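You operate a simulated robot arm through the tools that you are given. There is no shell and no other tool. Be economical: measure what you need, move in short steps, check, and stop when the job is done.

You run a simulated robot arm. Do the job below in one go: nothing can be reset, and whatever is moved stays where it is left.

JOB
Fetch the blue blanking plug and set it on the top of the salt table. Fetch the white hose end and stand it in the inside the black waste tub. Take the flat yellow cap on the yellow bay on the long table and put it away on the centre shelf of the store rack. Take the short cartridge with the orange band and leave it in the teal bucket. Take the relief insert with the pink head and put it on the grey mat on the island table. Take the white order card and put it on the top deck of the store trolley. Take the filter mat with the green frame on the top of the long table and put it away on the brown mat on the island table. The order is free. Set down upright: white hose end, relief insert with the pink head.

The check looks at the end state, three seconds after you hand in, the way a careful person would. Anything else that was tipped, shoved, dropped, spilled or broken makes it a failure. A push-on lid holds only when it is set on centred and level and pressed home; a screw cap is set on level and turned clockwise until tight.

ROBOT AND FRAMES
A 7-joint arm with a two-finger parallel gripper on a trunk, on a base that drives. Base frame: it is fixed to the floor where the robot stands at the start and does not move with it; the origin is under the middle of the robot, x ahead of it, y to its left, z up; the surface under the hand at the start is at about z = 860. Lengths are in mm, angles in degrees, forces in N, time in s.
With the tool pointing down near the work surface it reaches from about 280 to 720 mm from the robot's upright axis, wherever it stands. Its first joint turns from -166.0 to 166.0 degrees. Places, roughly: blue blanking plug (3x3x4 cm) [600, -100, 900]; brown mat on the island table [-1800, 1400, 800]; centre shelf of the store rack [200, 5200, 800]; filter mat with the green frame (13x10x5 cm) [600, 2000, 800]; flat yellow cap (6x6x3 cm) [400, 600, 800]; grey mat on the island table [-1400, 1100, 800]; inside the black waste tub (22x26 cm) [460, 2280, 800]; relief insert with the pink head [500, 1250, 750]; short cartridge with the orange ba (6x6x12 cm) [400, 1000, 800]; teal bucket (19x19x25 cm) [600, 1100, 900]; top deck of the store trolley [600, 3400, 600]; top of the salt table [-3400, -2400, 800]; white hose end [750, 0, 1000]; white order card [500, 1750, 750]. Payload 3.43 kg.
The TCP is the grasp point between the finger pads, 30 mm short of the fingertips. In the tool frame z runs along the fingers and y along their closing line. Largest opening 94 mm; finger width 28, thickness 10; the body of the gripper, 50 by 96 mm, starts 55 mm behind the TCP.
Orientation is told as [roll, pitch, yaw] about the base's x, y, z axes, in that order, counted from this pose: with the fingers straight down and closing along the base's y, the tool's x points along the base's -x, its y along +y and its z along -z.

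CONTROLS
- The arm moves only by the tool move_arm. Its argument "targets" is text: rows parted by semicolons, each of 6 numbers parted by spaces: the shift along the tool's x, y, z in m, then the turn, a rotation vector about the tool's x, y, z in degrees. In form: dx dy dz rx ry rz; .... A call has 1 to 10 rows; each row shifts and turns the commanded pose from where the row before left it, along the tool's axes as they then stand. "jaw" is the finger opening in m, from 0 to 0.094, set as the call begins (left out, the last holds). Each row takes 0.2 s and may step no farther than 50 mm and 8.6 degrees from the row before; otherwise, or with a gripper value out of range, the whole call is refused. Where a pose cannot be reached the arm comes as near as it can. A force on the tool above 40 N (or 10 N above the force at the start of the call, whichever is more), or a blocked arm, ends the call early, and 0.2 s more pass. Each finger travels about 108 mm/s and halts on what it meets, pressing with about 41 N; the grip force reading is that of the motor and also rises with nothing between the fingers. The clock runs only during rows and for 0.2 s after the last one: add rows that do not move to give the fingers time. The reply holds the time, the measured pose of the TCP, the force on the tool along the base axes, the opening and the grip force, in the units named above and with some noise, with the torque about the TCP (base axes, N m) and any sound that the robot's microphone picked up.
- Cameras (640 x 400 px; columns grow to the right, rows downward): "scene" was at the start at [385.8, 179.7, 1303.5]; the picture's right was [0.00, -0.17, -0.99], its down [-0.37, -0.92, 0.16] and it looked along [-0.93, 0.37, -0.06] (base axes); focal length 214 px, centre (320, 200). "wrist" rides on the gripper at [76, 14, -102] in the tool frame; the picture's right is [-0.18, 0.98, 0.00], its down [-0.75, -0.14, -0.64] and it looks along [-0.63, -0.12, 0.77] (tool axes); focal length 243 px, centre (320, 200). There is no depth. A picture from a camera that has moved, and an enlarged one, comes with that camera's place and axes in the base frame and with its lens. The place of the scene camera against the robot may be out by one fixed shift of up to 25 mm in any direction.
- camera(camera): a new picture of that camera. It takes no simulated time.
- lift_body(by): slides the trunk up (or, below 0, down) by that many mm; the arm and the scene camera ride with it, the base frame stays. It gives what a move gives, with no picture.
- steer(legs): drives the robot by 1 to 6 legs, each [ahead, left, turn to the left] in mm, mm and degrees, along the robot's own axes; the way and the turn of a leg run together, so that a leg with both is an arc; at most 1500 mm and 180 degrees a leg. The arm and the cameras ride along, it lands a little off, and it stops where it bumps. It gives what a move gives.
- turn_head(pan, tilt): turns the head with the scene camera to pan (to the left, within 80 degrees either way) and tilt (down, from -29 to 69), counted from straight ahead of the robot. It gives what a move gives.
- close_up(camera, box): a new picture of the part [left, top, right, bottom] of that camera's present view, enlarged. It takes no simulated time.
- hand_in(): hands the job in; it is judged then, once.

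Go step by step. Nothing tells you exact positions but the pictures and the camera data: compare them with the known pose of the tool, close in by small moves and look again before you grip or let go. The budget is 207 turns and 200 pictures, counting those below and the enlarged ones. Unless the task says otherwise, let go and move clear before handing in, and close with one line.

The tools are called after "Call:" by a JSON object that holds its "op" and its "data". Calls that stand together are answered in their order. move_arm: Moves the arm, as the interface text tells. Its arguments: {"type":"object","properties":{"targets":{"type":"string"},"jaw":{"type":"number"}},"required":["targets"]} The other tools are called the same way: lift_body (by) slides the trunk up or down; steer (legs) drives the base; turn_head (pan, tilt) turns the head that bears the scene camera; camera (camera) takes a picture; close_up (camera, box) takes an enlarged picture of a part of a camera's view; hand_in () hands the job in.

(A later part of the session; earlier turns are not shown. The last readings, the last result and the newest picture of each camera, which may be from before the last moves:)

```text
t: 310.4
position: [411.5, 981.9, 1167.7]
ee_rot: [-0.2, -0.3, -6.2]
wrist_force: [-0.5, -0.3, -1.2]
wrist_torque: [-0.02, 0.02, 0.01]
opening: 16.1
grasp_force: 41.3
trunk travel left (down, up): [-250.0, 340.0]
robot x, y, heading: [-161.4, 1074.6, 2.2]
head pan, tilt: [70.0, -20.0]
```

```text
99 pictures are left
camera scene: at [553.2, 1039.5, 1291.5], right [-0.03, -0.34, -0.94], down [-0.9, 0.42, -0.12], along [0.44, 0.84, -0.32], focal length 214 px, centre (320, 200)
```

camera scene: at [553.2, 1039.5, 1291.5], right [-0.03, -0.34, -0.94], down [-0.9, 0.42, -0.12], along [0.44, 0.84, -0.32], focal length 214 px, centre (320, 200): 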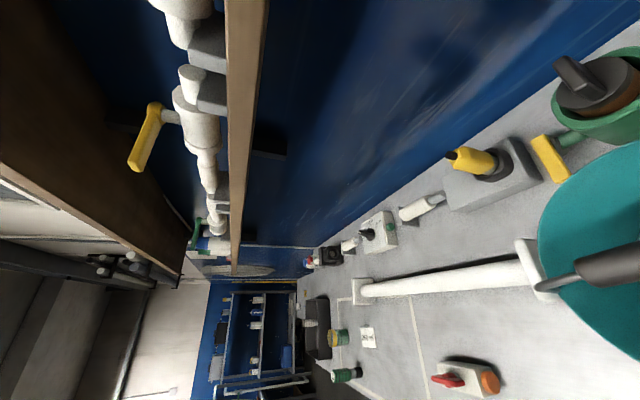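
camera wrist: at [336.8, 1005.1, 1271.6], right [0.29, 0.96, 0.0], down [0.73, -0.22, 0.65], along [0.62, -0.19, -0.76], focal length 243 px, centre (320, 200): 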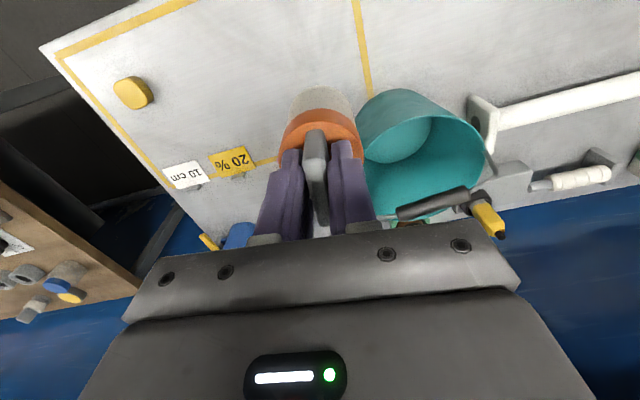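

The handle stands upright across the bucket's middle (bar at about (581,1088,1027)), rim at z≈960, centre near (575,1076). The front half is open, so I bring the cartridge over (532,1078), aligned with the handle.

Call:
{"op": "move_arm", "data": {"targets": "0 0 0 0 0 5;-0.0252 0.0293 0 0 0 0;-0.0252 0.0293 0 0 0 0;-0.0252 0.0293 0 0 0 0;-0.0252 0.0293 0 0 0 0;0 0 0 0 0 0"}}

Call:
{"op": "turn_head", "data": {"pan": 0, "tilt": 30}}

Call:
{"op": "camera", "data": {"camera": "scene"}}

Call:
{"op": "camera", "data": {"camera": "wrist"}}

```text
t: 311.8
position: [536.1, 1079.0, 1168.1]
ee_rot: [-0.1, -0.4, -11.3]
wrist_force: [0.0, -0.1, -3.0]
wrist_torque: [0.01, 0.01, -0.02]
opening: 15.7
grasp_force: 41.0
trunk travel left (down, up): [-250.0, 340.0]
robot x, y, heading: [-160.9, 1078.3, 2.2]
head pan, tilt: [70.0, -20.0]
```

```text
t: 313.2
position: [536.7, 1079.6, 1167.6]
ee_rot: [-0.1, -0.2, -11.2]
wrist_force: [0.0, -0.4, -2.4]
wrist_torque: [0.02, 0.01, -0.02]
opening: 15.9
grasp_force: 40.8
trunk travel left (down, up): [-250.0, 340.0]
robot x, y, heading: [-157.7, 1073.4, 2.3]
head pan, tilt: [0.0, 30.0]
```

```text
98 pictures are left
camera scene: at [593.0, 1069.4, 1226.7], right [-0.19, -0.98, 0.0], down [-0.85, 0.17, 0.5], along [-0.49, 0.1, -0.87], focal length 214 px, centre (320, 200)
```

scene: 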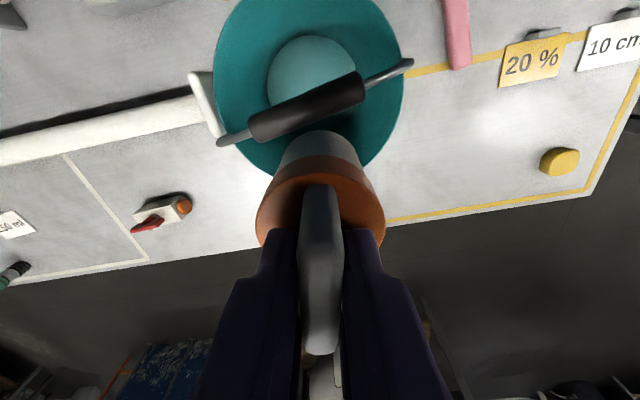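

```text
97 pictures are left
camera wrist: at [464.8, 1109.3, 1270.5], right [0.37, 0.93, 0.0], down [0.71, -0.28, 0.65], along [0.6, -0.24, -0.76], focal length 243 px, centre (320, 200)
```

wrist: 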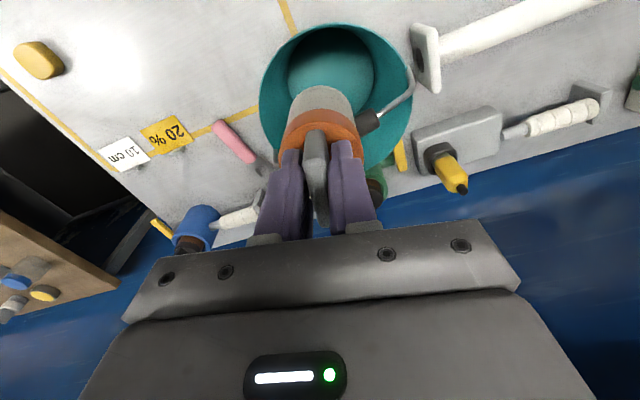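

The free slot is in front of the handle bar. I shift to x≈522, lower until the cartridge is below the bar's height, and check.

Call:
{"op": "move_arm", "data": {"targets": "0.0147 0.0023 0 0 0 0;0 0 0.045 0 0 0;0 0 0.045 0 0 0;0 0 0 0 0 0"}}

Call:
{"op": "turn_head", "data": {"pan": 0, "tilt": 55}}

Call:
{"op": "camera", "data": {"camera": "scene"}}

Call:
{"op": "camera", "data": {"camera": "wrist"}}

```text
t: 314.2
position: [521.4, 1083.2, 1076.8]
ee_rot: [-0.1, -0.3, -11.2]
wrist_force: [-0.8, 0.3, -1.8]
wrist_torque: [-0.02, 0.01, 0.02]
opening: 15.9
grasp_force: 41.0
trunk travel left (down, up): [-250.0, 340.0]
robot x, y, heading: [-160.8, 1075.0, 2.4]
head pan, tilt: [0.0, 30.0]
```

```text
t: 315.1
position: [521.5, 1083.1, 1077.5]
ee_rot: [-0.1, -0.3, -11.3]
wrist_force: [-0.3, -0.2, -1.8]
wrist_torque: [-0.01, 0.02, 0.01]
opening: 15.8
grasp_force: 40.9
trunk travel left (down, up): [-250.0, 340.0]
robot x, y, heading: [-158.4, 1073.7, 2.4]
head pan, tilt: [0.0, 55.0]
```

```text
96 pictures are left
camera scene: at [542.1, 1079.8, 1153.9], right [-0.19, -0.98, 0.0], down [-0.57, 0.11, 0.82], along [-0.8, 0.16, -0.58], focal length 214 px, centre (320, 200)
```

scene: 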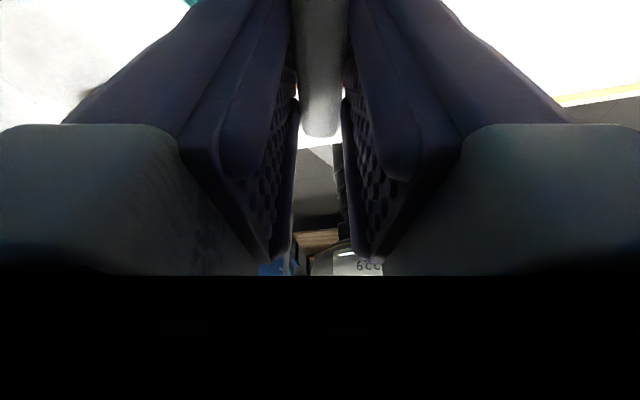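

```text
95 pictures are left
camera wrist: at [449.2, 1112.7, 1179.7], right [0.37, 0.93, 0.0], down [0.71, -0.28, 0.65], along [0.6, -0.24, -0.76], focal length 243 px, centre (320, 200)
```

wrist: 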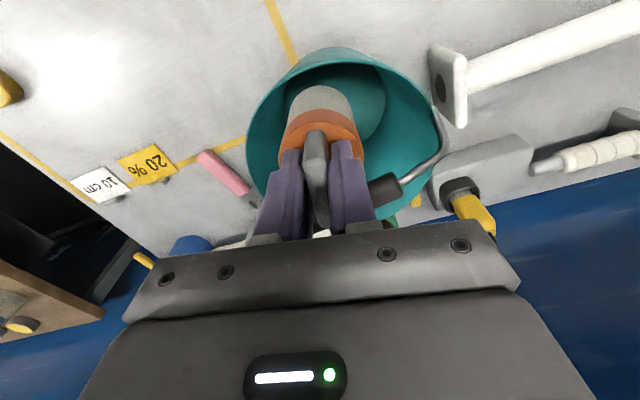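

Margins on both sides are about 8–10 mm at x≈525. I continue down slowly.

Call:
{"op": "move_arm", "data": {"targets": "-0.0039 0.0008 0.01 0 0 0;0 0 0.02 0 0 0;0 0 0.02 0 0 0;0 0 0.02 0 0 0;0 0 0 0 0 0"}}

Call:
{"op": "turn_head", "data": {"pan": 0, "tilt": 10}}

Call:
{"op": "camera", "data": {"camera": "scene"}}

Call:
{"op": "camera", "data": {"camera": "wrist"}}

```text
t: 316.3
position: [525.3, 1082.6, 1006.1]
ee_rot: [-0.1, -0.3, -11.2]
wrist_force: [0.1, -0.3, -2.6]
wrist_torque: [0.02, 0.01, -0.04]
opening: 16.1
grasp_force: 41.2
trunk travel left (down, up): [-250.0, 340.0]
robot x, y, heading: [-160.4, 1074.6, 2.1]
head pan, tilt: [0.0, 55.0]
```

```text
t: 317.4
position: [527.8, 1083.7, 1006.2]
ee_rot: [-0.1, -0.3, -11.2]
wrist_force: [-0.6, 0.0, -1.9]
wrist_torque: [-0.02, 0.08, 0.01]
opening: 15.8
grasp_force: 41.0
trunk travel left (down, up): [-250.0, 340.0]
robot x, y, heading: [-160.2, 1073.7, 2.3]
head pan, tilt: [0.0, 10.0]
```

```text
94 pictures are left
camera scene: at [613.9, 1066.2, 1062.9], right [-0.19, -0.98, 0.0], down [-0.97, 0.19, 0.17], along [-0.17, 0.03, -0.99], focal length 214 px, centre (320, 200)
```

scene: 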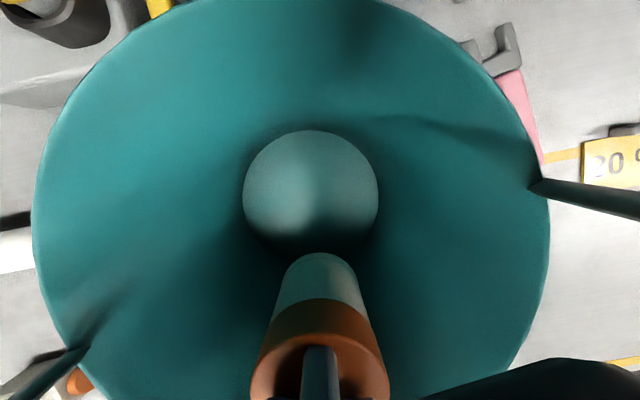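

```text
93 pictures are left
camera wrist: at [454.1, 1112.4, 1109.1], right [0.37, 0.93, 0.0], down [0.71, -0.28, 0.65], along [0.6, -0.24, -0.76], focal length 243 px, centre (320, 200)
```

wrist: 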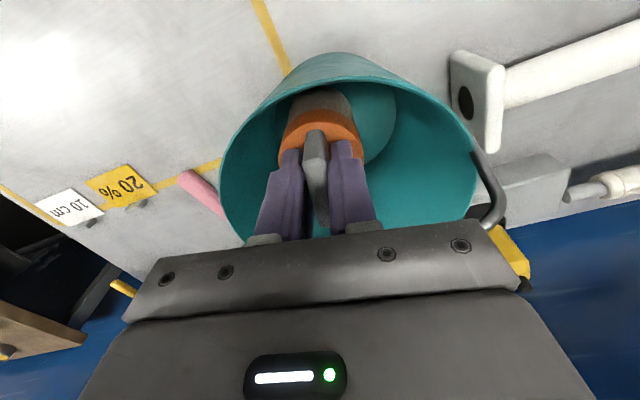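

The cartridge is inside the rim. I shift 6 mm toward the middle and continue down.

Call:
{"op": "move_arm", "data": {"targets": "-0.003 0.001 0.02 0 0 0;-0.003 0 0.02 0 0 0;0 0 0.02 0 0 0;0 0 0 0 0 0"}}

Call:
{"op": "camera", "data": {"camera": "scene"}}

Call:
{"op": "camera", "data": {"camera": "wrist"}}

```text
t: 317.9
position: [535.5, 1081.3, 995.5]
ee_rot: [0.0, -1.8, -11.3]
wrist_force: [-4.6, -0.1, 24.5]
wrist_torque: [-1.06, -1.98, -0.33]
opening: 15.8
grasp_force: 40.8
trunk travel left (down, up): [-250.0, 340.0]
robot x, y, heading: [-161.1, 1074.5, 2.4]
head pan, tilt: [0.0, 10.0]
stopped in row 2: the force on the tool passed its limit at 51 N (the readings are from after the stop); the commanded pose is now the measured one
```

```text
92 pictures are left
camera scene: at [620.6, 1063.8, 1054.4], right [-0.2, -0.98, 0.01], down [-0.97, 0.2, 0.15], along [-0.15, 0.02, -0.99], focal length 214 px, centre (320, 200)
```

scene: 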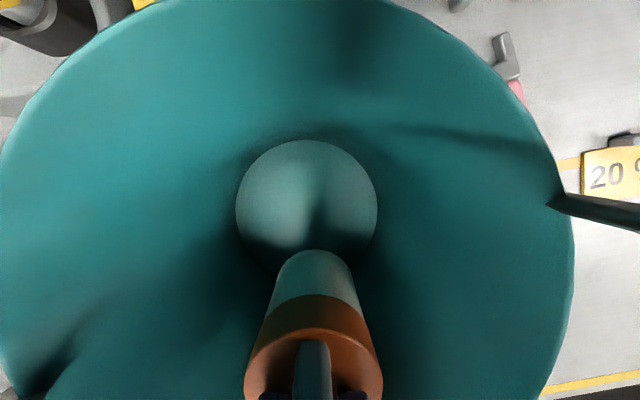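

```text
91 pictures are left
camera wrist: at [460.2, 1111.5, 1096.1], right [0.37, 0.93, 0.01], down [0.69, -0.28, 0.67], along [0.62, -0.24, -0.75], focal length 243 px, centre (320, 200)
```

wrist: 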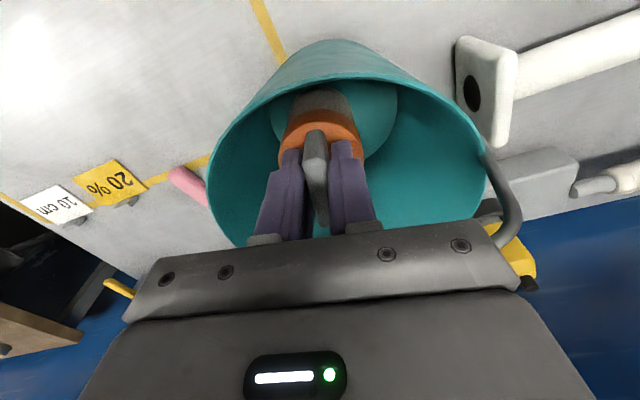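

The force came from about 80 mm ahead of the hand: the head itself touched the bucket handle. I lift off a bit, level the tool and tuck the head up to the side.

Call:
{"op": "move_arm", "data": {"targets": "0.004 0 -0.015 0 0 0;0 0 -0.01 0 0 0;0 0 0 0 0 0"}}

Call:
{"op": "turn_head", "data": {"pan": -80, "tilt": 69}}

Call:
{"op": "camera", "data": {"camera": "wrist"}}

Call:
{"op": "camera", "data": {"camera": "scene"}}

```text
t: 318.7
position: [528.7, 1083.8, 1015.1]
ee_rot: [0.0, -1.3, -11.1]
wrist_force: [-1.0, 0.7, -2.6]
wrist_torque: [0.01, 0.02, -0.02]
opening: 16.2
grasp_force: 41.0
trunk travel left (down, up): [-250.0, 340.0]
robot x, y, heading: [-155.5, 1076.4, 2.4]
head pan, tilt: [0.0, 10.0]
```

```text
t: 320.2
position: [528.8, 1083.3, 1015.7]
ee_rot: [0.0, -1.3, -11.2]
wrist_force: [-0.2, -0.7, -2.1]
wrist_torque: [-0.03, 0.01, 0.0]
opening: 16.1
grasp_force: 40.9
trunk travel left (down, up): [-250.0, 340.0]
robot x, y, heading: [-158.8, 1072.7, 2.1]
head pan, tilt: [-80.0, 68.8]
```

```text
90 pictures are left
camera wrist: at [455.1, 1113.5, 1116.6], right [0.37, 0.93, 0.0], down [0.7, -0.28, 0.66], along [0.61, -0.24, -0.75], focal length 243 px, centre (320, 200)
```

wrist: 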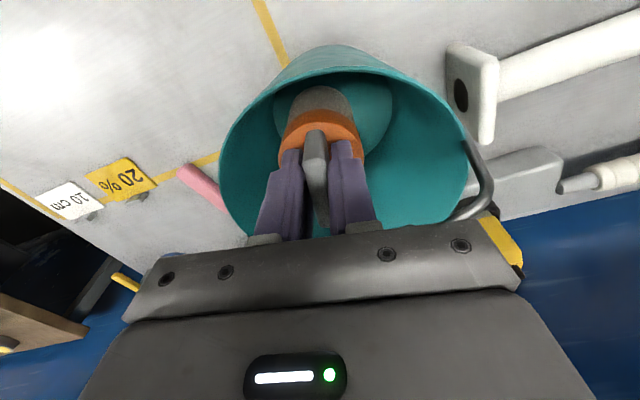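

```text
89 pictures are left
camera scene: at [521.4, 1029.9, 1154.6], right [-0.06, -0.17, 0.98], down [-0.18, 0.97, 0.15], along [-0.98, -0.17, -0.08], focal length 214 px, centre (320, 200)
```

scene: 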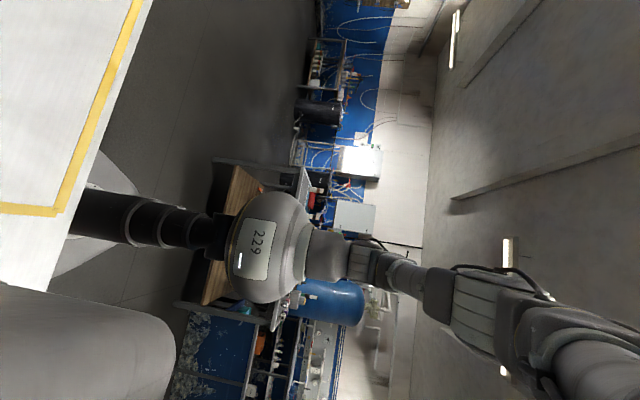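

With the head tucked, I level the tool and go on down slowly at x≈529.

Call:
{"op": "move_arm", "data": {"targets": "0 0 0.005 0 1.2 0;0 0 0.01 0 0 0;0 0 0.01 0 0 0;0 0 0.01 0 0 0;0 0 0.01 0 0 0;0 0 0.01 0 0 0"}}

Call:
{"op": "camera", "data": {"camera": "wrist"}}

```text
t: 321.4
position: [533.7, 1084.6, 987.2]
ee_rot: [0.4, -1.3, -11.2]
wrist_force: [-8.4, 0.3, 19.9]
wrist_torque: [0.87, -1.15, 0.37]
opening: 15.6
grasp_force: 40.9
trunk travel left (down, up): [-250.0, 340.0]
robot x, y, heading: [-163.8, 1071.9, 2.3]
head pan, tilt: [-80.0, 68.8]
stopped in row 5: the force on the tool passed its limit at 49 N (the readings are from after the stop); the commanded pose is now the measured one
```

```text
88 pictures are left
camera wrist: at [458.5, 1113.9, 1089.1], right [0.37, 0.93, 0.01], down [0.7, -0.29, 0.66], along [0.61, -0.24, -0.75], focal length 243 px, centre (320, 200)
```

wrist: 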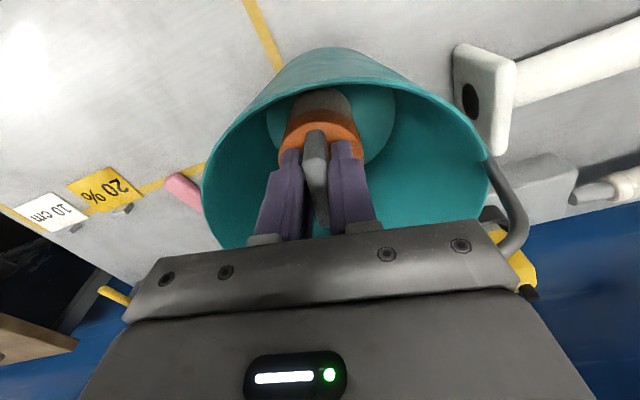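

Now the gripper body's front corner meets the handle bar (bar top z≈1042). I rise slightly, then tilt the tool about 10° so the cartridge leans under the handle while the gripper body leans away from it.

Call:
{"op": "move_arm", "data": {"targets": "0.006 0 -0.012 0 0 0;0.002 0 -0.003 0 0 0;0 0 0 0 -5 0;0 0 0 0 -5 0;0 0 0 0 0 0"}}

Call:
{"op": "camera", "data": {"camera": "wrist"}}

```text
t: 322.6
position: [525.3, 1085.5, 997.2]
ee_rot: [0.3, -11.0, -11.3]
wrist_force: [0.0, -0.5, -1.9]
wrist_torque: [0.0, -0.01, -0.05]
opening: 15.9
grasp_force: 40.9
trunk travel left (down, up): [-250.0, 340.0]
robot x, y, heading: [-160.2, 1074.6, 2.0]
head pan, tilt: [-80.0, 68.8]
```

```text
87 pictures are left
camera wrist: at [436.2, 1117.8, 1085.0], right [0.37, 0.93, 0.04], down [0.58, -0.26, 0.77], along [0.73, -0.26, -0.63], focal length 243 px, centre (320, 200)
```

wrist: 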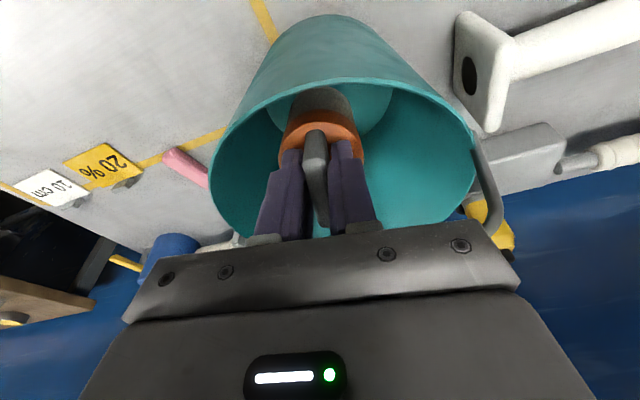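

Tilt works, no contact. I descend vertically in small steps.

Call:
{"op": "move_arm", "data": {"targets": "0.0019 0 0.0098 0 0 0;0.0019 0 0.0098 0 0 0;0.0019 0 0.0098 0 0 0;0.0019 0 0.0098 0 0 0;0.0019 0 0.0098 0 0 0"}}

Call:
{"op": "camera", "data": {"camera": "wrist"}}

```text
t: 323.8
position: [525.5, 1085.2, 948.2]
ee_rot: [0.3, -11.0, -11.3]
wrist_force: [0.7, 1.2, -1.2]
wrist_torque: [0.02, 0.04, 0.0]
opening: 16.2
grasp_force: 40.6
trunk travel left (down, up): [-250.0, 340.0]
robot x, y, heading: [-160.4, 1076.2, 2.3]
head pan, tilt: [-80.0, 68.8]
```

```text
86 pictures are left
camera wrist: at [436.2, 1118.0, 1034.8], right [0.37, 0.93, 0.04], down [0.58, -0.26, 0.77], along [0.73, -0.26, -0.63], focal length 243 px, centre (320, 200)
```

wrist: 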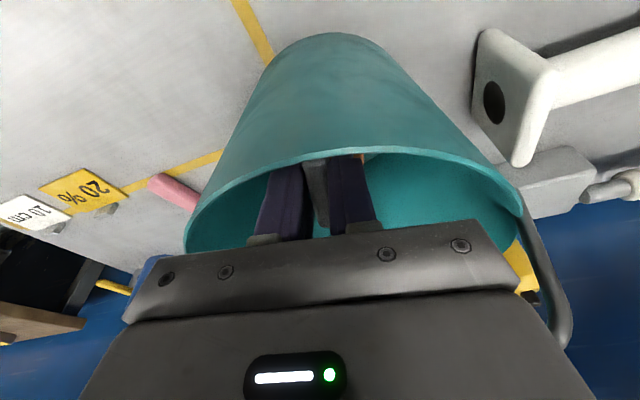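

Going well. I shift 12 mm forward and continue down to the floor of the bucket.

Call:
{"op": "move_arm", "data": {"targets": "-0.0116 0.0023 0.0023 0 0 0;0.0015 0 0.0078 0 0 0;0.0015 0 0.0078 0 0 0;0.001 0 0.0049 0 0 0;0.001 0 0.0049 0 0 0;0.0006 0 0.003 0 0 0;0.0006 0 0.003 0 0 0;0.0006 0 0.003 0 0 0"}}

Call:
{"op": "camera", "data": {"camera": "wrist"}}

```text
t: 324.7
position: [542.9, 1085.9, 942.0]
ee_rot: [0.3, -12.2, -11.0]
wrist_force: [-7.2, -0.1, 20.5]
wrist_torque: [-1.01, -1.58, -0.32]
opening: 16.0
grasp_force: 41.1
trunk travel left (down, up): [-250.0, 340.0]
robot x, y, heading: [-159.1, 1072.1, 2.4]
head pan, tilt: [-80.0, 68.8]
stopped in row 4: the force on the tool passed its limit at 44 N (the readings are from after the stop); the commanded pose is now the measured one
```

```text
85 pictures are left
camera wrist: at [450.5, 1117.8, 1026.7], right [0.36, 0.93, 0.05], down [0.56, -0.26, 0.79], along [0.74, -0.26, -0.62], focal length 243 px, centre (320, 200)
```

wrist: 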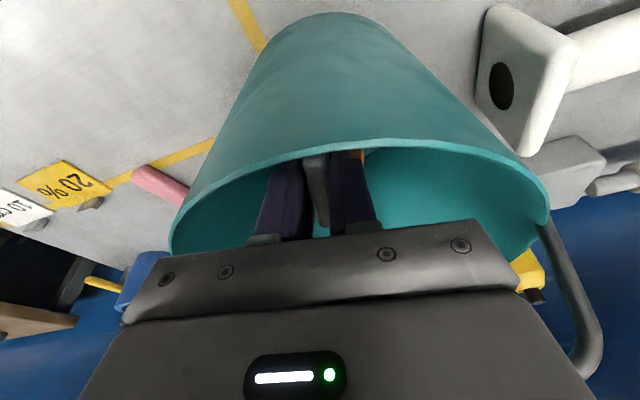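

This time it's the head housing (about 70 mm ahead of the hand) that meets the handle bar. I back off toward the front rim and tilt a little more so that everything passes in front of the bar.

Call:
{"op": "move_arm", "data": {"targets": "-0.0017 0 -0.0078 0 0 0;0.0098 -0.0019 -0.0021 0 0 0;0.0098 -0.0019 -0.0021 0 0 0;0 0 0 0 -5.5 0;0 0 0 0 0 0"}}

Call:
{"op": "camera", "data": {"camera": "wrist"}}

```text
t: 325.9
position: [520.9, 1085.0, 944.5]
ee_rot: [0.4, -17.2, -11.2]
wrist_force: [1.3, 0.3, -2.3]
wrist_torque: [0.01, 0.05, 0.01]
opening: 16.2
grasp_force: 40.8
trunk travel left (down, up): [-250.0, 340.0]
robot x, y, heading: [-159.2, 1077.9, 2.6]
head pan, tilt: [-80.0, 68.8]
```

```text
84 pictures are left
camera wrist: at [422.7, 1120.2, 1021.4], right [0.36, 0.93, 0.06], down [0.49, -0.25, 0.84], along [0.79, -0.27, -0.55], focal length 243 px, centre (320, 200)
```

wrist: 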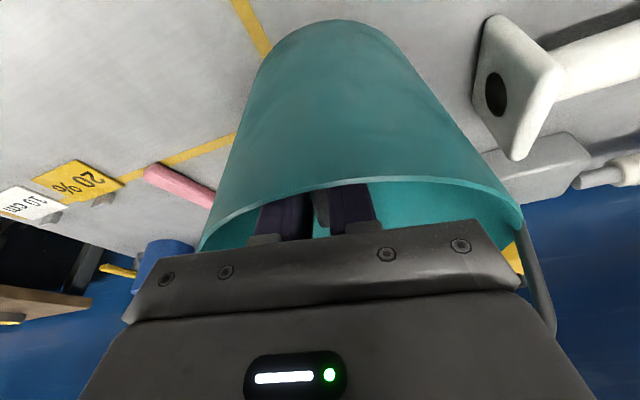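

Free again. I descend in 4–5 mm steps.

Call:
{"op": "move_arm", "data": {"targets": "0.0015 0 0.0048 0 0 0;0.0015 0 0.0048 0 0 0;0.0015 0 0.0048 0 0 0;0.0012 0 0.0038 0 0 0;0.0009 0 0.0029 0 0 0"}}

Call:
{"op": "camera", "data": {"camera": "wrist"}}

```text
t: 327.1
position: [522.3, 1086.6, 924.6]
ee_rot: [0.4, -17.1, -11.1]
wrist_force: [1.2, 1.0, 0.5]
wrist_torque: [-0.02, 0.19, -0.02]
opening: 16.0
grasp_force: 41.4
trunk travel left (down, up): [-250.0, 340.0]
robot x, y, heading: [-161.3, 1075.4, 2.6]
head pan, tilt: [-80.0, 68.8]
```

```text
83 pictures are left
camera wrist: at [423.2, 1120.6, 999.9], right [0.36, 0.93, 0.06], down [0.49, -0.25, 0.84], along [0.79, -0.27, -0.55], focal length 243 px, centre (320, 200)
```

wrist: 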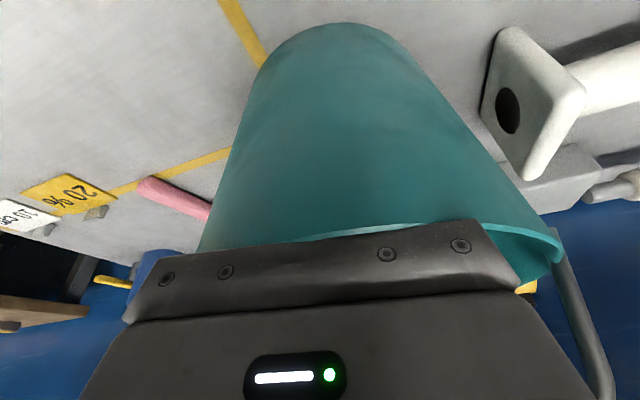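

Slight contact begins. Two more small steps, then release.

Call:
{"op": "move_arm", "data": {"targets": "0.0006 0 0.0019 0 0 0;0.0006 0 0.0019 0 0 0;0 0 0 0 0 0"}}

```text
t: 327.9
position: [521.3, 1086.1, 924.1]
ee_rot: [0.5, -17.6, -11.2]
wrist_force: [-2.7, -0.2, 35.5]
wrist_torque: [-0.51, 1.35, -0.05]
opening: 16.1
grasp_force: 41.2
trunk travel left (down, up): [-250.0, 340.0]
robot x, y, heading: [-160.8, 1075.4, 2.6]
head pan, tilt: [-80.0, 68.8]
```

The gripper body now rests near the front rim; the cartridge is within ~1 cm of the bucket floor. I ease up and open.

Call:
{"op": "move_arm", "data": {"targets": "-0.0009 0 -0.0029 0 0 0;0 0 0 0 0 0"}}

Call:
{"op": "move_arm", "data": {"targets": "0 0 0 0 0 0;0 0 0 0 0 0;0 0 0 0 0 0", "jaw": 0.05}}

Call:
{"op": "move_arm", "data": {"targets": "-0.0045 0 -0.0144 0 0 0;-0.009 0 -0.0287 0 0 0;-0.009 0 -0.0287 0 0 0;-0.009 0 -0.0287 0 0 0"}}

Call:
{"op": "camera", "data": {"camera": "wrist"}}

```text
t: 328.5
position: [521.0, 1087.8, 922.7]
ee_rot: [0.4, -17.4, -11.2]
wrist_force: [-1.5, 0.4, 24.1]
wrist_torque: [-0.35, 1.01, 0.01]
opening: 16.2
grasp_force: 41.3
trunk travel left (down, up): [-250.0, 340.0]
robot x, y, heading: [-158.9, 1076.1, 2.4]
head pan, tilt: [-80.0, 68.8]
```

```text
t: 329.3
position: [520.4, 1088.3, 924.0]
ee_rot: [0.3, -17.4, -11.0]
wrist_force: [-1.2, 11.1, 25.1]
wrist_torque: [-0.08, 0.77, -0.15]
opening: 41.7
grasp_force: 0.1
trunk travel left (down, up): [-250.0, 340.0]
robot x, y, heading: [-159.2, 1078.7, 2.3]
head pan, tilt: [-80.0, 68.8]
```

```text
t: 330.3
position: [523.4, 1086.0, 1027.9]
ee_rot: [0.5, -17.3, -11.3]
wrist_force: [-0.4, -0.5, 0.3]
wrist_torque: [0.02, 0.0, -0.02]
opening: 50.0
grasp_force: 0.0
trunk travel left (down, up): [-250.0, 340.0]
robot x, y, heading: [-158.4, 1074.2, 2.2]
head pan, tilt: [-80.0, 68.8]
```

```text
82 pictures are left
camera wrist: at [424.5, 1119.0, 1103.8], right [0.36, 0.93, 0.06], down [0.49, -0.25, 0.84], along [0.79, -0.27, -0.55], focal length 243 px, centre (320, 200)
```

wrist: 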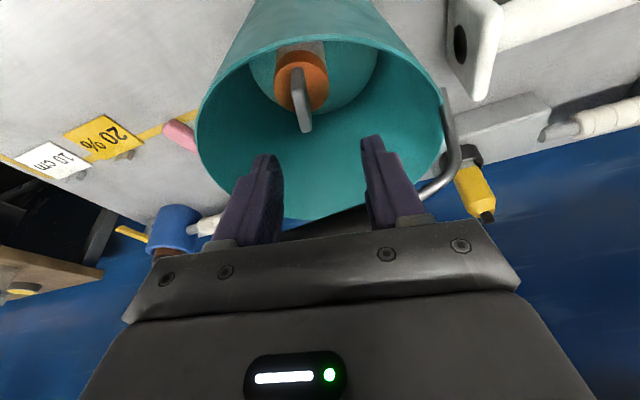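

The cartridge stands in the bucket. I rise clear, level the tool and retract.

Call:
{"op": "move_arm", "data": {"targets": "-0.0133 0 -0.043 0 0 0;-0.0133 0 -0.043 0 0 0;-0.0133 0 -0.043 0 0 0;0 0 0 0 8.5 0;0 0 0 0 8.5 0;0.045 0 0 0 0 -5.5;0.045 0 0 0 0 -5.5;0.04 0 0 0 0 0"}}

Call:
{"op": "turn_head", "data": {"pan": 0, "tilt": -15}}

Call:
{"op": "camera", "data": {"camera": "scene"}}

```text
t: 332.1
position: [388.4, 1097.5, 1159.5]
ee_rot: [0.3, -0.3, 0.0]
wrist_force: [-0.5, -0.2, -0.7]
wrist_torque: [-0.01, -0.01, 0.02]
opening: 49.8
grasp_force: 0.0
trunk travel left (down, up): [-250.0, 340.0]
robot x, y, heading: [-155.9, 1073.0, 2.3]
head pan, tilt: [-80.0, 68.8]
```

```text
t: 333.6
position: [391.8, 1096.1, 1160.0]
ee_rot: [0.3, -0.2, -0.2]
wrist_force: [-1.4, 0.3, 0.4]
wrist_torque: [0.02, -0.02, -0.02]
opening: 50.0
grasp_force: 0.0
trunk travel left (down, up): [-250.0, 340.0]
robot x, y, heading: [-160.3, 1073.4, 2.4]
head pan, tilt: [0.0, -15.0]
```

```text
81 pictures are left
camera scene: at [518.7, 1098.5, 1229.3], right [0.0, -1.0, -0.01], down [-0.96, 0.0, -0.26], along [0.26, 0.0, -0.96], focal length 214 px, centre (320, 200)
```

scene: 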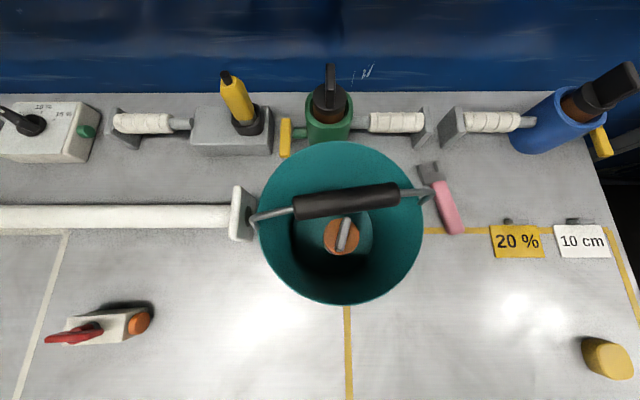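

The cartridge is in the bucket and the bucket is where it was. Next the yellow cap near (358,614): I slide right.

Call:
{"op": "steer", "data": {"legs": [[-60, -455, -2.3]]}}

Call:
{"op": "camera", "data": {"camera": "wrist"}}

Call:
{"op": "turn_head", "data": {"pan": 0, "tilt": 20}}

Call:
{"op": "camera", "data": {"camera": "scene"}}

```text
t: 336.4
position: [341.2, 613.2, 1159.1]
ee_rot: [0.4, -0.3, -2.4]
wrist_force: [0.5, 0.0, -0.4]
wrist_torque: [0.04, -0.02, 0.01]
opening: 50.0
grasp_force: 0.1
trunk travel left (down, up): [-250.0, 340.0]
robot x, y, heading: [-210.1, 613.2, 0.1]
head pan, tilt: [0.0, -15.0]
```

```text
80 pictures are left
camera wrist: at [265.3, 629.9, 1262.9], right [0.22, 0.97, 0.01], down [0.74, -0.18, 0.65], along [0.63, -0.14, -0.76], focal length 243 px, centre (320, 200)
```

wrist: 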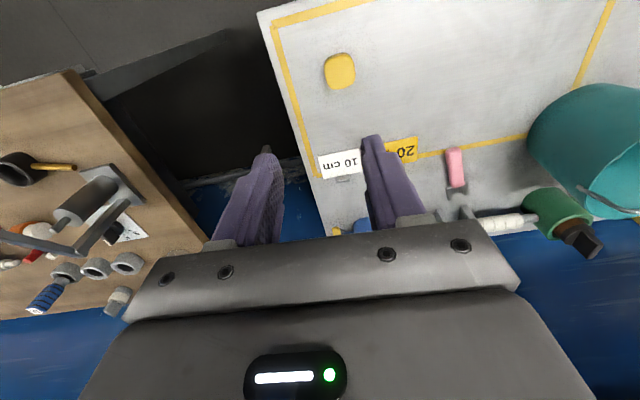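

```text
t: 337.4
position: [341.5, 612.9, 1160.7]
ee_rot: [0.3, -0.3, -2.3]
wrist_force: [-0.2, -0.6, 0.0]
wrist_torque: [0.0, -0.01, -0.01]
opening: 50.1
grasp_force: 0.0
trunk travel left (down, up): [-250.0, 340.0]
robot x, y, heading: [-208.1, 613.4, 0.3]
head pan, tilt: [0.0, 20.0]
```

```text
79 pictures are left
camera scene: at [414.5, 611.3, 1216.3], right [-0.04, -1.0, -0.01], down [-0.94, 0.04, 0.34], along [-0.34, 0.02, -0.94], focal length 214 px, centre (320, 200)
```

scene: 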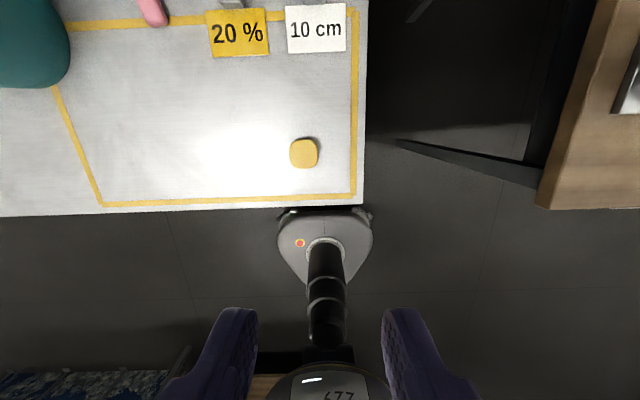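

The cap is at about (366,644). Since the rack shelf may need a special grip, I first do the order card (trolley is on the way) and view the rack from there. I slide to the card.

Call:
{"op": "steer", "data": {"legs": [[0, 1220, 0]]}}

Call:
{"op": "turn_head", "data": {"pan": 0, "tilt": -5}}

Call:
{"op": "camera", "data": {"camera": "scene"}}

Call:
{"op": "camera", "data": {"camera": "wrist"}}

```text
t: 343.7
position: [336.9, 1847.9, 1159.3]
ee_rot: [0.3, -0.4, -2.2]
wrist_force: [-0.7, -0.3, 0.3]
wrist_torque: [0.01, 0.0, -0.02]
opening: 50.0
grasp_force: 0.0
trunk travel left (down, up): [-250.0, 340.0]
robot x, y, heading: [-214.1, 1846.3, 0.4]
head pan, tilt: [0.0, 20.0]
```

```text
t: 344.6
position: [336.8, 1846.4, 1159.9]
ee_rot: [0.2, -0.4, -2.2]
wrist_force: [-1.2, -0.5, 0.3]
wrist_torque: [-0.02, 0.01, -0.01]
opening: 50.1
grasp_force: 0.0
trunk travel left (down, up): [-250.0, 340.0]
robot x, y, heading: [-222.4, 1842.3, 0.1]
head pan, tilt: [0.0, -5.0]
```

```text
78 pictures are left
camera scene: at [449.9, 1844.2, 1222.1], right [-0.04, -1.0, -0.01], down [-1.0, 0.04, -0.09], along [0.09, 0.0, -1.0], focal length 214 px, centre (320, 200)
```

scene: 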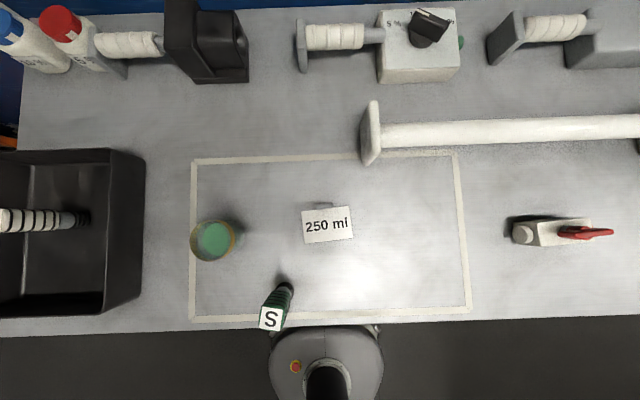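

```text
77 pictures are left
camera wrist: at [260.9, 1864.3, 1262.9], right [0.22, 0.98, 0.01], down [0.74, -0.17, 0.64], along [0.63, -0.14, -0.76], focal length 243 px, centre (320, 200)
```

wrist: 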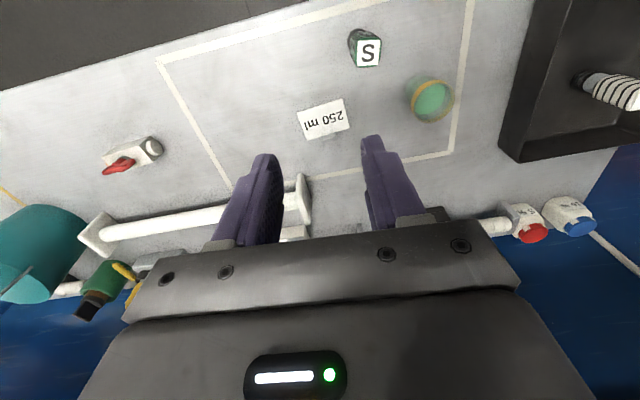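

I zoom in on the card to see how it can be held.

Call:
{"op": "close_up", "data": {"camera": "scene", "box": [280, 180, 380, 260]}}

Call:
{"op": "close_up", "data": {"camera": "wrist", "box": [270, 80, 380, 160]}}

```text
5.00 times, centred on (330, 220) of scene
camera zoom: at [449.9, 1844.2, 1222.1], right [-0.04, -1.0, -0.01], down [-1.0, 0.04, -0.09], along [0.09, 0.0, -1.0], focal length 1072 px, centre (270, 100)
```

zoom: 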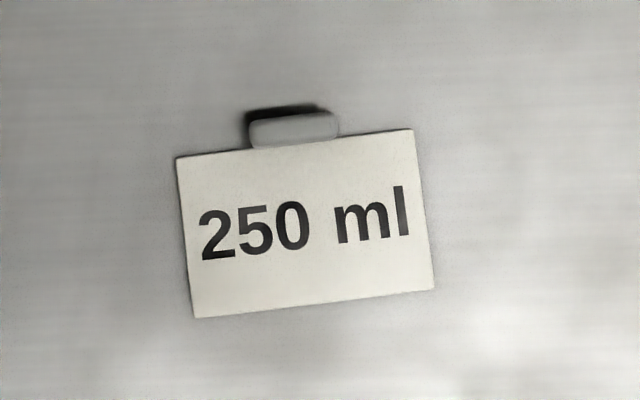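

```text
5.00 times, centred on (325, 120) of wrist
camera zoom: at [260.9, 1864.3, 1262.9], right [0.22, 0.98, 0.01], down [0.74, -0.17, 0.64], along [0.63, -0.14, -0.76], focal length 1213 px, centre (295, 600)
```

zoom: 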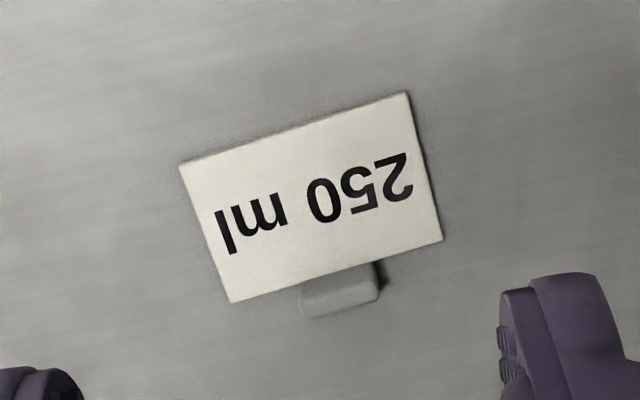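

The card has a raised grey tab at its far edge, near (477,1835), about 33×12 mm, turned ~4°. I drive 100 mm closer, turn the tool, and go over the tab.

Call:
{"op": "steer", "data": {"legs": [[100, 0, 0]]}}

Call:
{"op": "move_arm", "data": {"targets": "0 0 0 0 0 8.34;0 0 0 0 0 8.34;0 0 0 0 0 8.34;0 0 0 0 0 8.34;0 0 0 0 0 8.34;0 0 0 0 0 8.34;0 0 0 0 0 8.34;0 0 0 0 0 8.34;0 0 0 0 0 8.34;0 0 0 0 0 8.34"}}

Call:
{"op": "camera", "data": {"camera": "wrist"}}

```text
t: 345.7
position: [438.2, 1845.2, 1159.2]
ee_rot: [0.3, -0.2, -2.2]
wrist_force: [-0.2, -0.5, 0.0]
wrist_torque: [-0.04, 0.01, 0.02]
opening: 49.9
grasp_force: 0.0
trunk travel left (down, up): [-250.0, 340.0]
robot x, y, heading: [-116.5, 1843.5, -0.1]
head pan, tilt: [0.0, -5.0]
```

```text
t: 347.9
position: [435.5, 1847.1, 1159.2]
ee_rot: [0.4, 0.4, -85.9]
wrist_force: [0.0, -0.6, -0.1]
wrist_torque: [0.0, -0.01, 0.0]
opening: 50.2
grasp_force: 0.2
trunk travel left (down, up): [-250.0, 340.0]
robot x, y, heading: [-117.2, 1842.6, -0.1]
head pan, tilt: [0.0, -5.0]
```

```text
74 pictures are left
camera wrist: at [444.5, 1923.5, 1263.4], right [0.99, -0.11, 0.0], down [-0.09, -0.77, 0.64], along [-0.07, -0.63, -0.77], focal length 243 px, centre (320, 200)
```

wrist: 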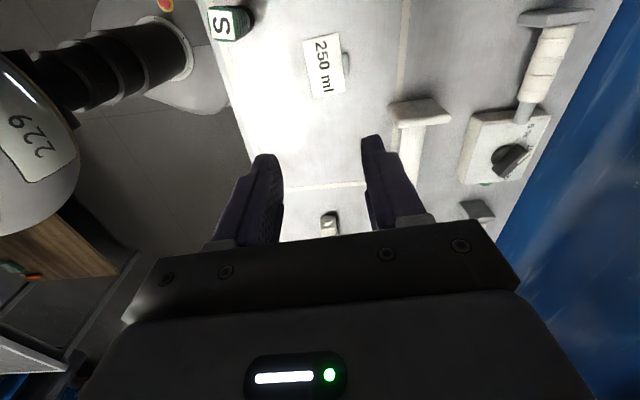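

Call:
{"op": "move_arm", "data": {"targets": "-0.015 0.0405 0 0 0 0;0 0 0.048 0 0 0;0 0 0.048 0 0 0;0 0 0.048 0 0 0;0 0 0.048 0 0 0;0 0 0.03 0 0 0;0 0 0 0 0 0"}}

Call:
{"op": "camera", "data": {"camera": "wrist"}}

Call:
{"op": "turn_head", "data": {"pan": 0, "tilt": 40}}

Call:
{"op": "camera", "data": {"camera": "scene"}}

```text
t: 349.5
position: [476.4, 1835.6, 938.1]
ee_rot: [0.3, 0.2, -85.7]
wrist_force: [0.4, -0.1, -1.3]
wrist_torque: [-0.01, 0.03, -0.01]
opening: 49.9
grasp_force: 0.1
trunk travel left (down, up): [-250.0, 340.0]
robot x, y, heading: [-115.2, 1839.9, -0.1]
head pan, tilt: [0.0, -5.0]
```

```text
73 pictures are left
camera wrist: at [484.9, 1913.6, 1042.0], right [0.99, -0.11, 0.0], down [-0.09, -0.77, 0.64], along [-0.07, -0.63, -0.77], focal length 243 px, centre (320, 200)
```

wrist: 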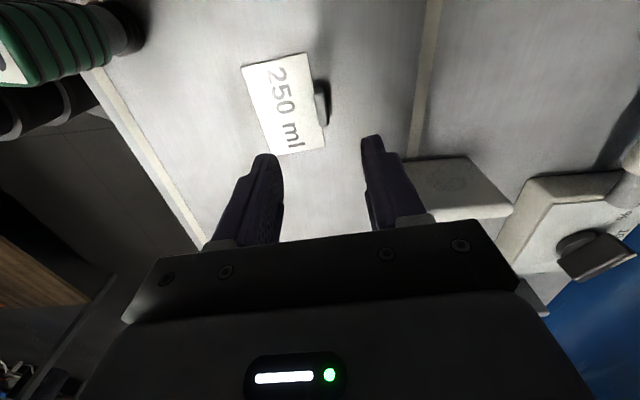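

```text
t: 350.6
position: [476.4, 1837.1, 938.6]
ee_rot: [0.4, 0.2, -85.7]
wrist_force: [0.8, -1.1, 0.3]
wrist_torque: [-0.02, 0.0, -0.02]
opening: 49.9
grasp_force: 0.0
trunk travel left (down, up): [-250.0, 340.0]
robot x, y, heading: [-117.2, 1846.6, 0.4]
head pan, tilt: [0.0, 40.0]
```

```text
72 pictures are left
camera scene: at [475.7, 1791.7, 1002.4], right [-1.0, -0.07, -0.01], down [-0.06, 0.76, 0.65], along [-0.04, 0.64, -0.76], focal length 214 px, centre (320, 200)
```

scene: 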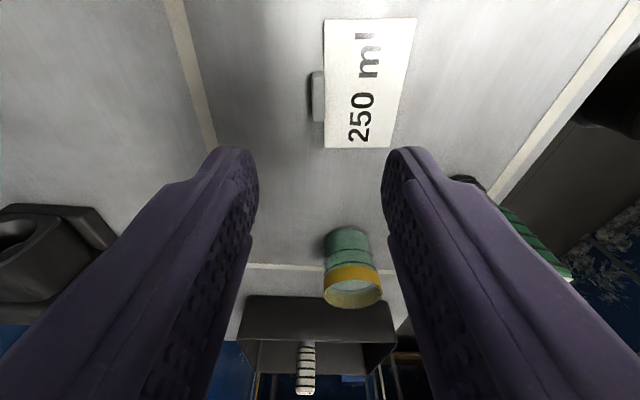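

Call:
{"op": "close_up", "data": {"camera": "scene", "box": [280, 0, 440, 160]}}

Call:
{"op": "close_up", "data": {"camera": "wrist", "box": [220, 30, 380, 170]}}

```text
2.50 times, centred on (360, 80) of scene
camera zoom: at [475.7, 1791.7, 1002.4], right [-1.0, -0.07, -0.01], down [-0.06, 0.76, 0.65], along [-0.04, 0.64, -0.76], focal length 536 px, centre (220, 500)
```

zoom: 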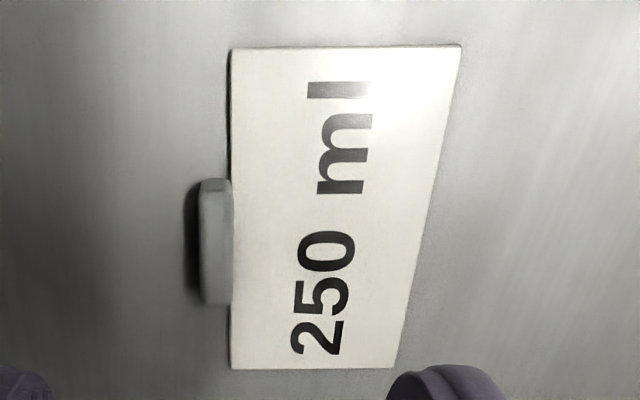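

```text
2.86 times, centred on (300, 100) of wrist
camera zoom: at [485.0, 1913.6, 1042.3], right [0.99, -0.11, 0.0], down [-0.09, -0.77, 0.64], along [-0.07, -0.63, -0.77], focal length 693 px, centre (377, 486)
```

zoom: 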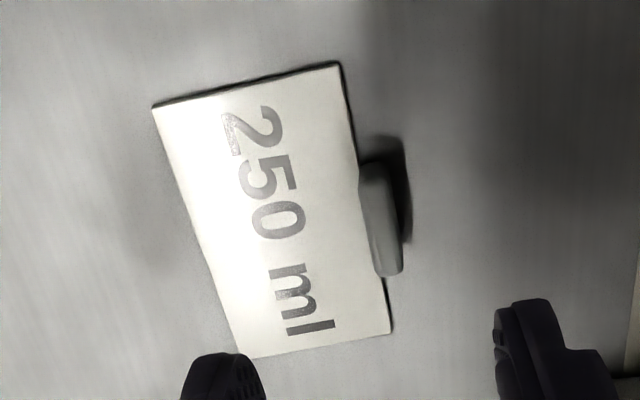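

The tab's top is only ~13 mm above the table, so the fingertips must come nearly to the surface. I centre on (476.5,1838) and descend with care.

Call:
{"op": "move_arm", "data": {"targets": "0.001 0 0.045 0 0 0;0 0 0.035 0 0 0;0 0 0.012 0 0 0;0 0 0.004 0 0 0;0 0 0 0 0 0", "jaw": 0.045}}

Call:
{"op": "close_up", "data": {"camera": "scene", "box": [200, 20, 460, 240]}}

Call:
{"op": "close_up", "data": {"camera": "wrist", "box": [200, 60, 440, 250]}}

```text
t: 351.8
position: [478.7, 1836.4, 840.5]
ee_rot: [0.3, 0.2, -85.7]
wrist_force: [-0.1, -0.5, -0.9]
wrist_torque: [0.0, -0.02, -0.01]
opening: 45.1
grasp_force: 0.1
trunk travel left (down, up): [-250.0, 340.0]
robot x, y, heading: [-115.2, 1846.1, 0.1]
head pan, tilt: [0.0, 40.0]
```

```text
1.82 times, centred on (330, 130) of scene
camera zoom: at [477.2, 1791.9, 906.0], right [-1.0, -0.07, -0.01], down [-0.06, 0.76, 0.65], along [-0.04, 0.65, -0.76], focal length 390 px, centre (302, 327)
```

zoom: 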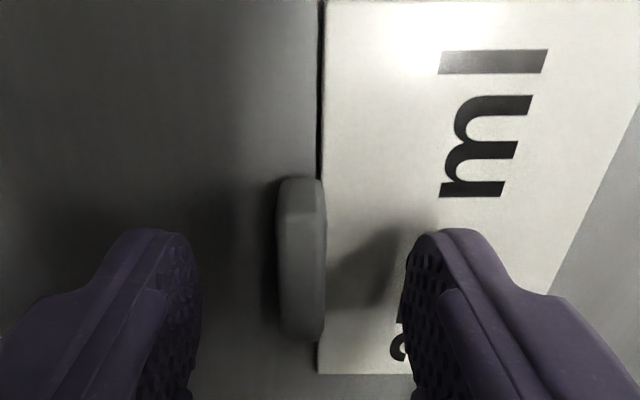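

```text
2.11 times, centred on (320, 155) of wrist
camera zoom: at [486.5, 1913.7, 945.8], right [0.99, -0.11, 0.0], down [-0.09, -0.77, 0.64], along [-0.07, -0.63, -0.77], focal length 511 px, centre (320, 295)
```

zoom: 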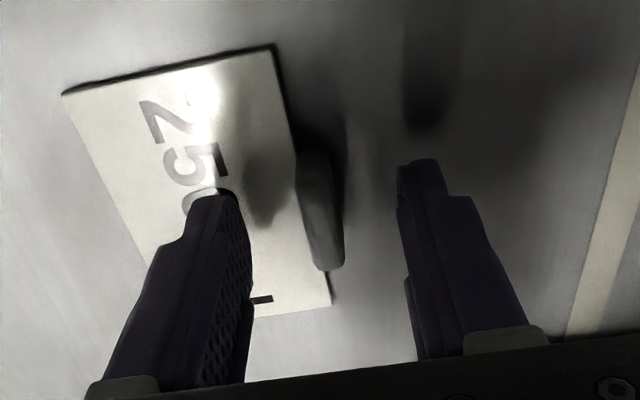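

Call:
{"op": "move_arm", "data": {"targets": "0 0 0.002 0 0 0;0 0 0.002 0 0 0;0 0 0 0 0 0"}}

Call:
{"op": "move_arm", "data": {"targets": "0 0 0 0 0 0;0 0 0 0 0 0;0 0 0 0 0 0", "jaw": 0}}

Call:
{"op": "move_arm", "data": {"targets": "0 0 -0.005 0 0 0;0 0 -0.015 0 0 0;0 0 -0.04 0 0 0"}}

Call:
{"op": "camera", "data": {"camera": "scene"}}

Call:
{"op": "camera", "data": {"camera": "wrist"}}

```text
t: 352.6
position: [479.5, 1836.5, 837.5]
ee_rot: [0.3, 0.2, -85.6]
wrist_force: [0.1, 1.2, 0.3]
wrist_torque: [-0.01, 0.02, -0.01]
opening: 44.7
grasp_force: 0.0
trunk travel left (down, up): [-250.0, 340.0]
robot x, y, heading: [-115.4, 1844.2, 0.0]
head pan, tilt: [0.0, 40.0]
```

```text
t: 353.4
position: [478.0, 1837.1, 838.1]
ee_rot: [0.3, 0.2, -85.7]
wrist_force: [-0.9, 0.0, 0.7]
wrist_torque: [0.04, 0.01, 0.0]
opening: 7.2
grasp_force: 40.9
trunk travel left (down, up): [-250.0, 340.0]
robot x, y, heading: [-114.1, 1841.2, 0.1]
head pan, tilt: [0.0, 40.0]
```

```text
t: 354.2
position: [476.8, 1836.3, 898.0]
ee_rot: [0.3, 0.2, -85.7]
wrist_force: [0.2, 0.1, 0.4]
wrist_torque: [0.01, -0.03, 0.03]
opening: 7.6
grasp_force: 40.9
trunk travel left (down, up): [-250.0, 340.0]
robot x, y, heading: [-116.4, 1844.9, 0.2]
head pan, tilt: [0.0, 40.0]
```

```text
67 pictures are left
camera scene: at [476.1, 1791.2, 961.9], right [-1.0, -0.07, -0.01], down [-0.06, 0.76, 0.65], along [-0.04, 0.65, -0.76], focal length 214 px, centre (320, 200)
```

scene: 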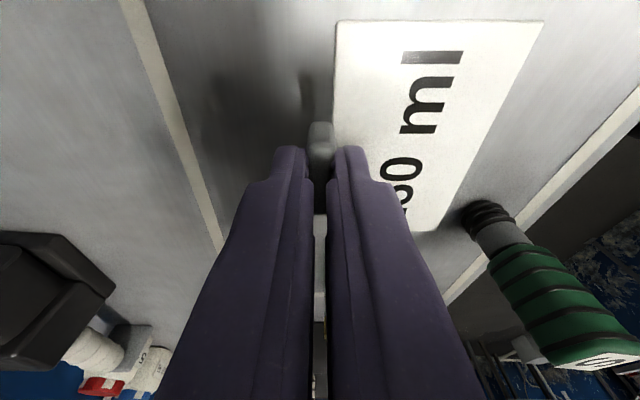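

```text
66 pictures are left
camera wrist: at [485.4, 1912.9, 1001.8], right [0.99, -0.11, 0.0], down [-0.09, -0.77, 0.64], along [-0.07, -0.63, -0.77], focal length 243 px, centre (320, 200)
```

wrist: 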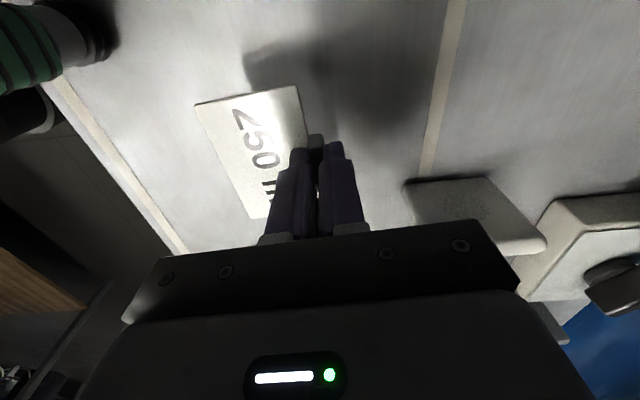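

The card lifts cleanly. I raise, retract and drive along to the store trolley.

Call:
{"op": "move_arm", "data": {"targets": "0 0 -0.049 0 0 0;0 0 -0.049 0 0 0;0 0 -0.049 0 0 0;0 0 -0.049 0 0 0;0 0 -0.049 0 0 0;0 -0.045 0 0 0 0;0 -0.045 0 0 0 0"}}

Call:
{"op": "steer", "data": {"legs": [[-250, 0, 0], [0, 1480, 0]]}}

Call:
{"op": "turn_head", "data": {"pan": 30, "tilt": 10}}

Call:
{"op": "camera", "data": {"camera": "scene"}}

```text
t: 355.8
position: [384.5, 1828.1, 1143.6]
ee_rot: [0.4, 0.4, -85.7]
wrist_force: [-0.5, 0.1, -0.4]
wrist_torque: [-0.02, 0.0, 0.0]
opening: 7.3
grasp_force: 40.8
trunk travel left (down, up): [-250.0, 340.0]
robot x, y, heading: [-112.9, 1845.7, 0.1]
head pan, tilt: [0.0, 40.0]
```

```text
t: 364.6
position: [135.7, 3314.3, 1142.7]
ee_rot: [0.2, 0.3, -85.7]
wrist_force: [0.5, 0.3, -0.1]
wrist_torque: [0.01, 0.01, -0.01]
opening: 7.4
grasp_force: 40.9
trunk travel left (down, up): [-250.0, 340.0]
robot x, y, heading: [-360.2, 3335.0, -0.1]
head pan, tilt: [0.0, 40.0]
```

```text
t: 365.6
position: [135.9, 3314.9, 1142.9]
ee_rot: [0.2, 0.4, -85.7]
wrist_force: [-0.5, -0.1, -1.1]
wrist_torque: [0.01, 0.03, 0.03]
opening: 7.8
grasp_force: 41.3
trunk travel left (down, up): [-250.0, 340.0]
robot x, y, heading: [-367.0, 3333.5, 0.1]
head pan, tilt: [30.0, 10.0]
```

```text
65 pictures are left
camera scene: at [183.7, 3225.7, 1211.1], right [-0.86, -0.06, -0.5], down [-0.16, 0.97, 0.16], along [0.48, 0.21, -0.85], focal length 214 px, centre (320, 200)
```

scene: 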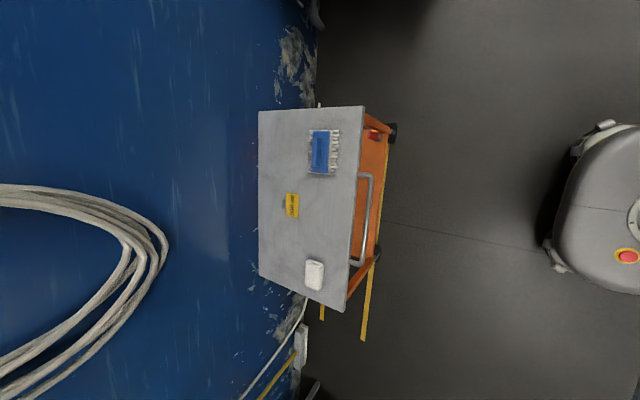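

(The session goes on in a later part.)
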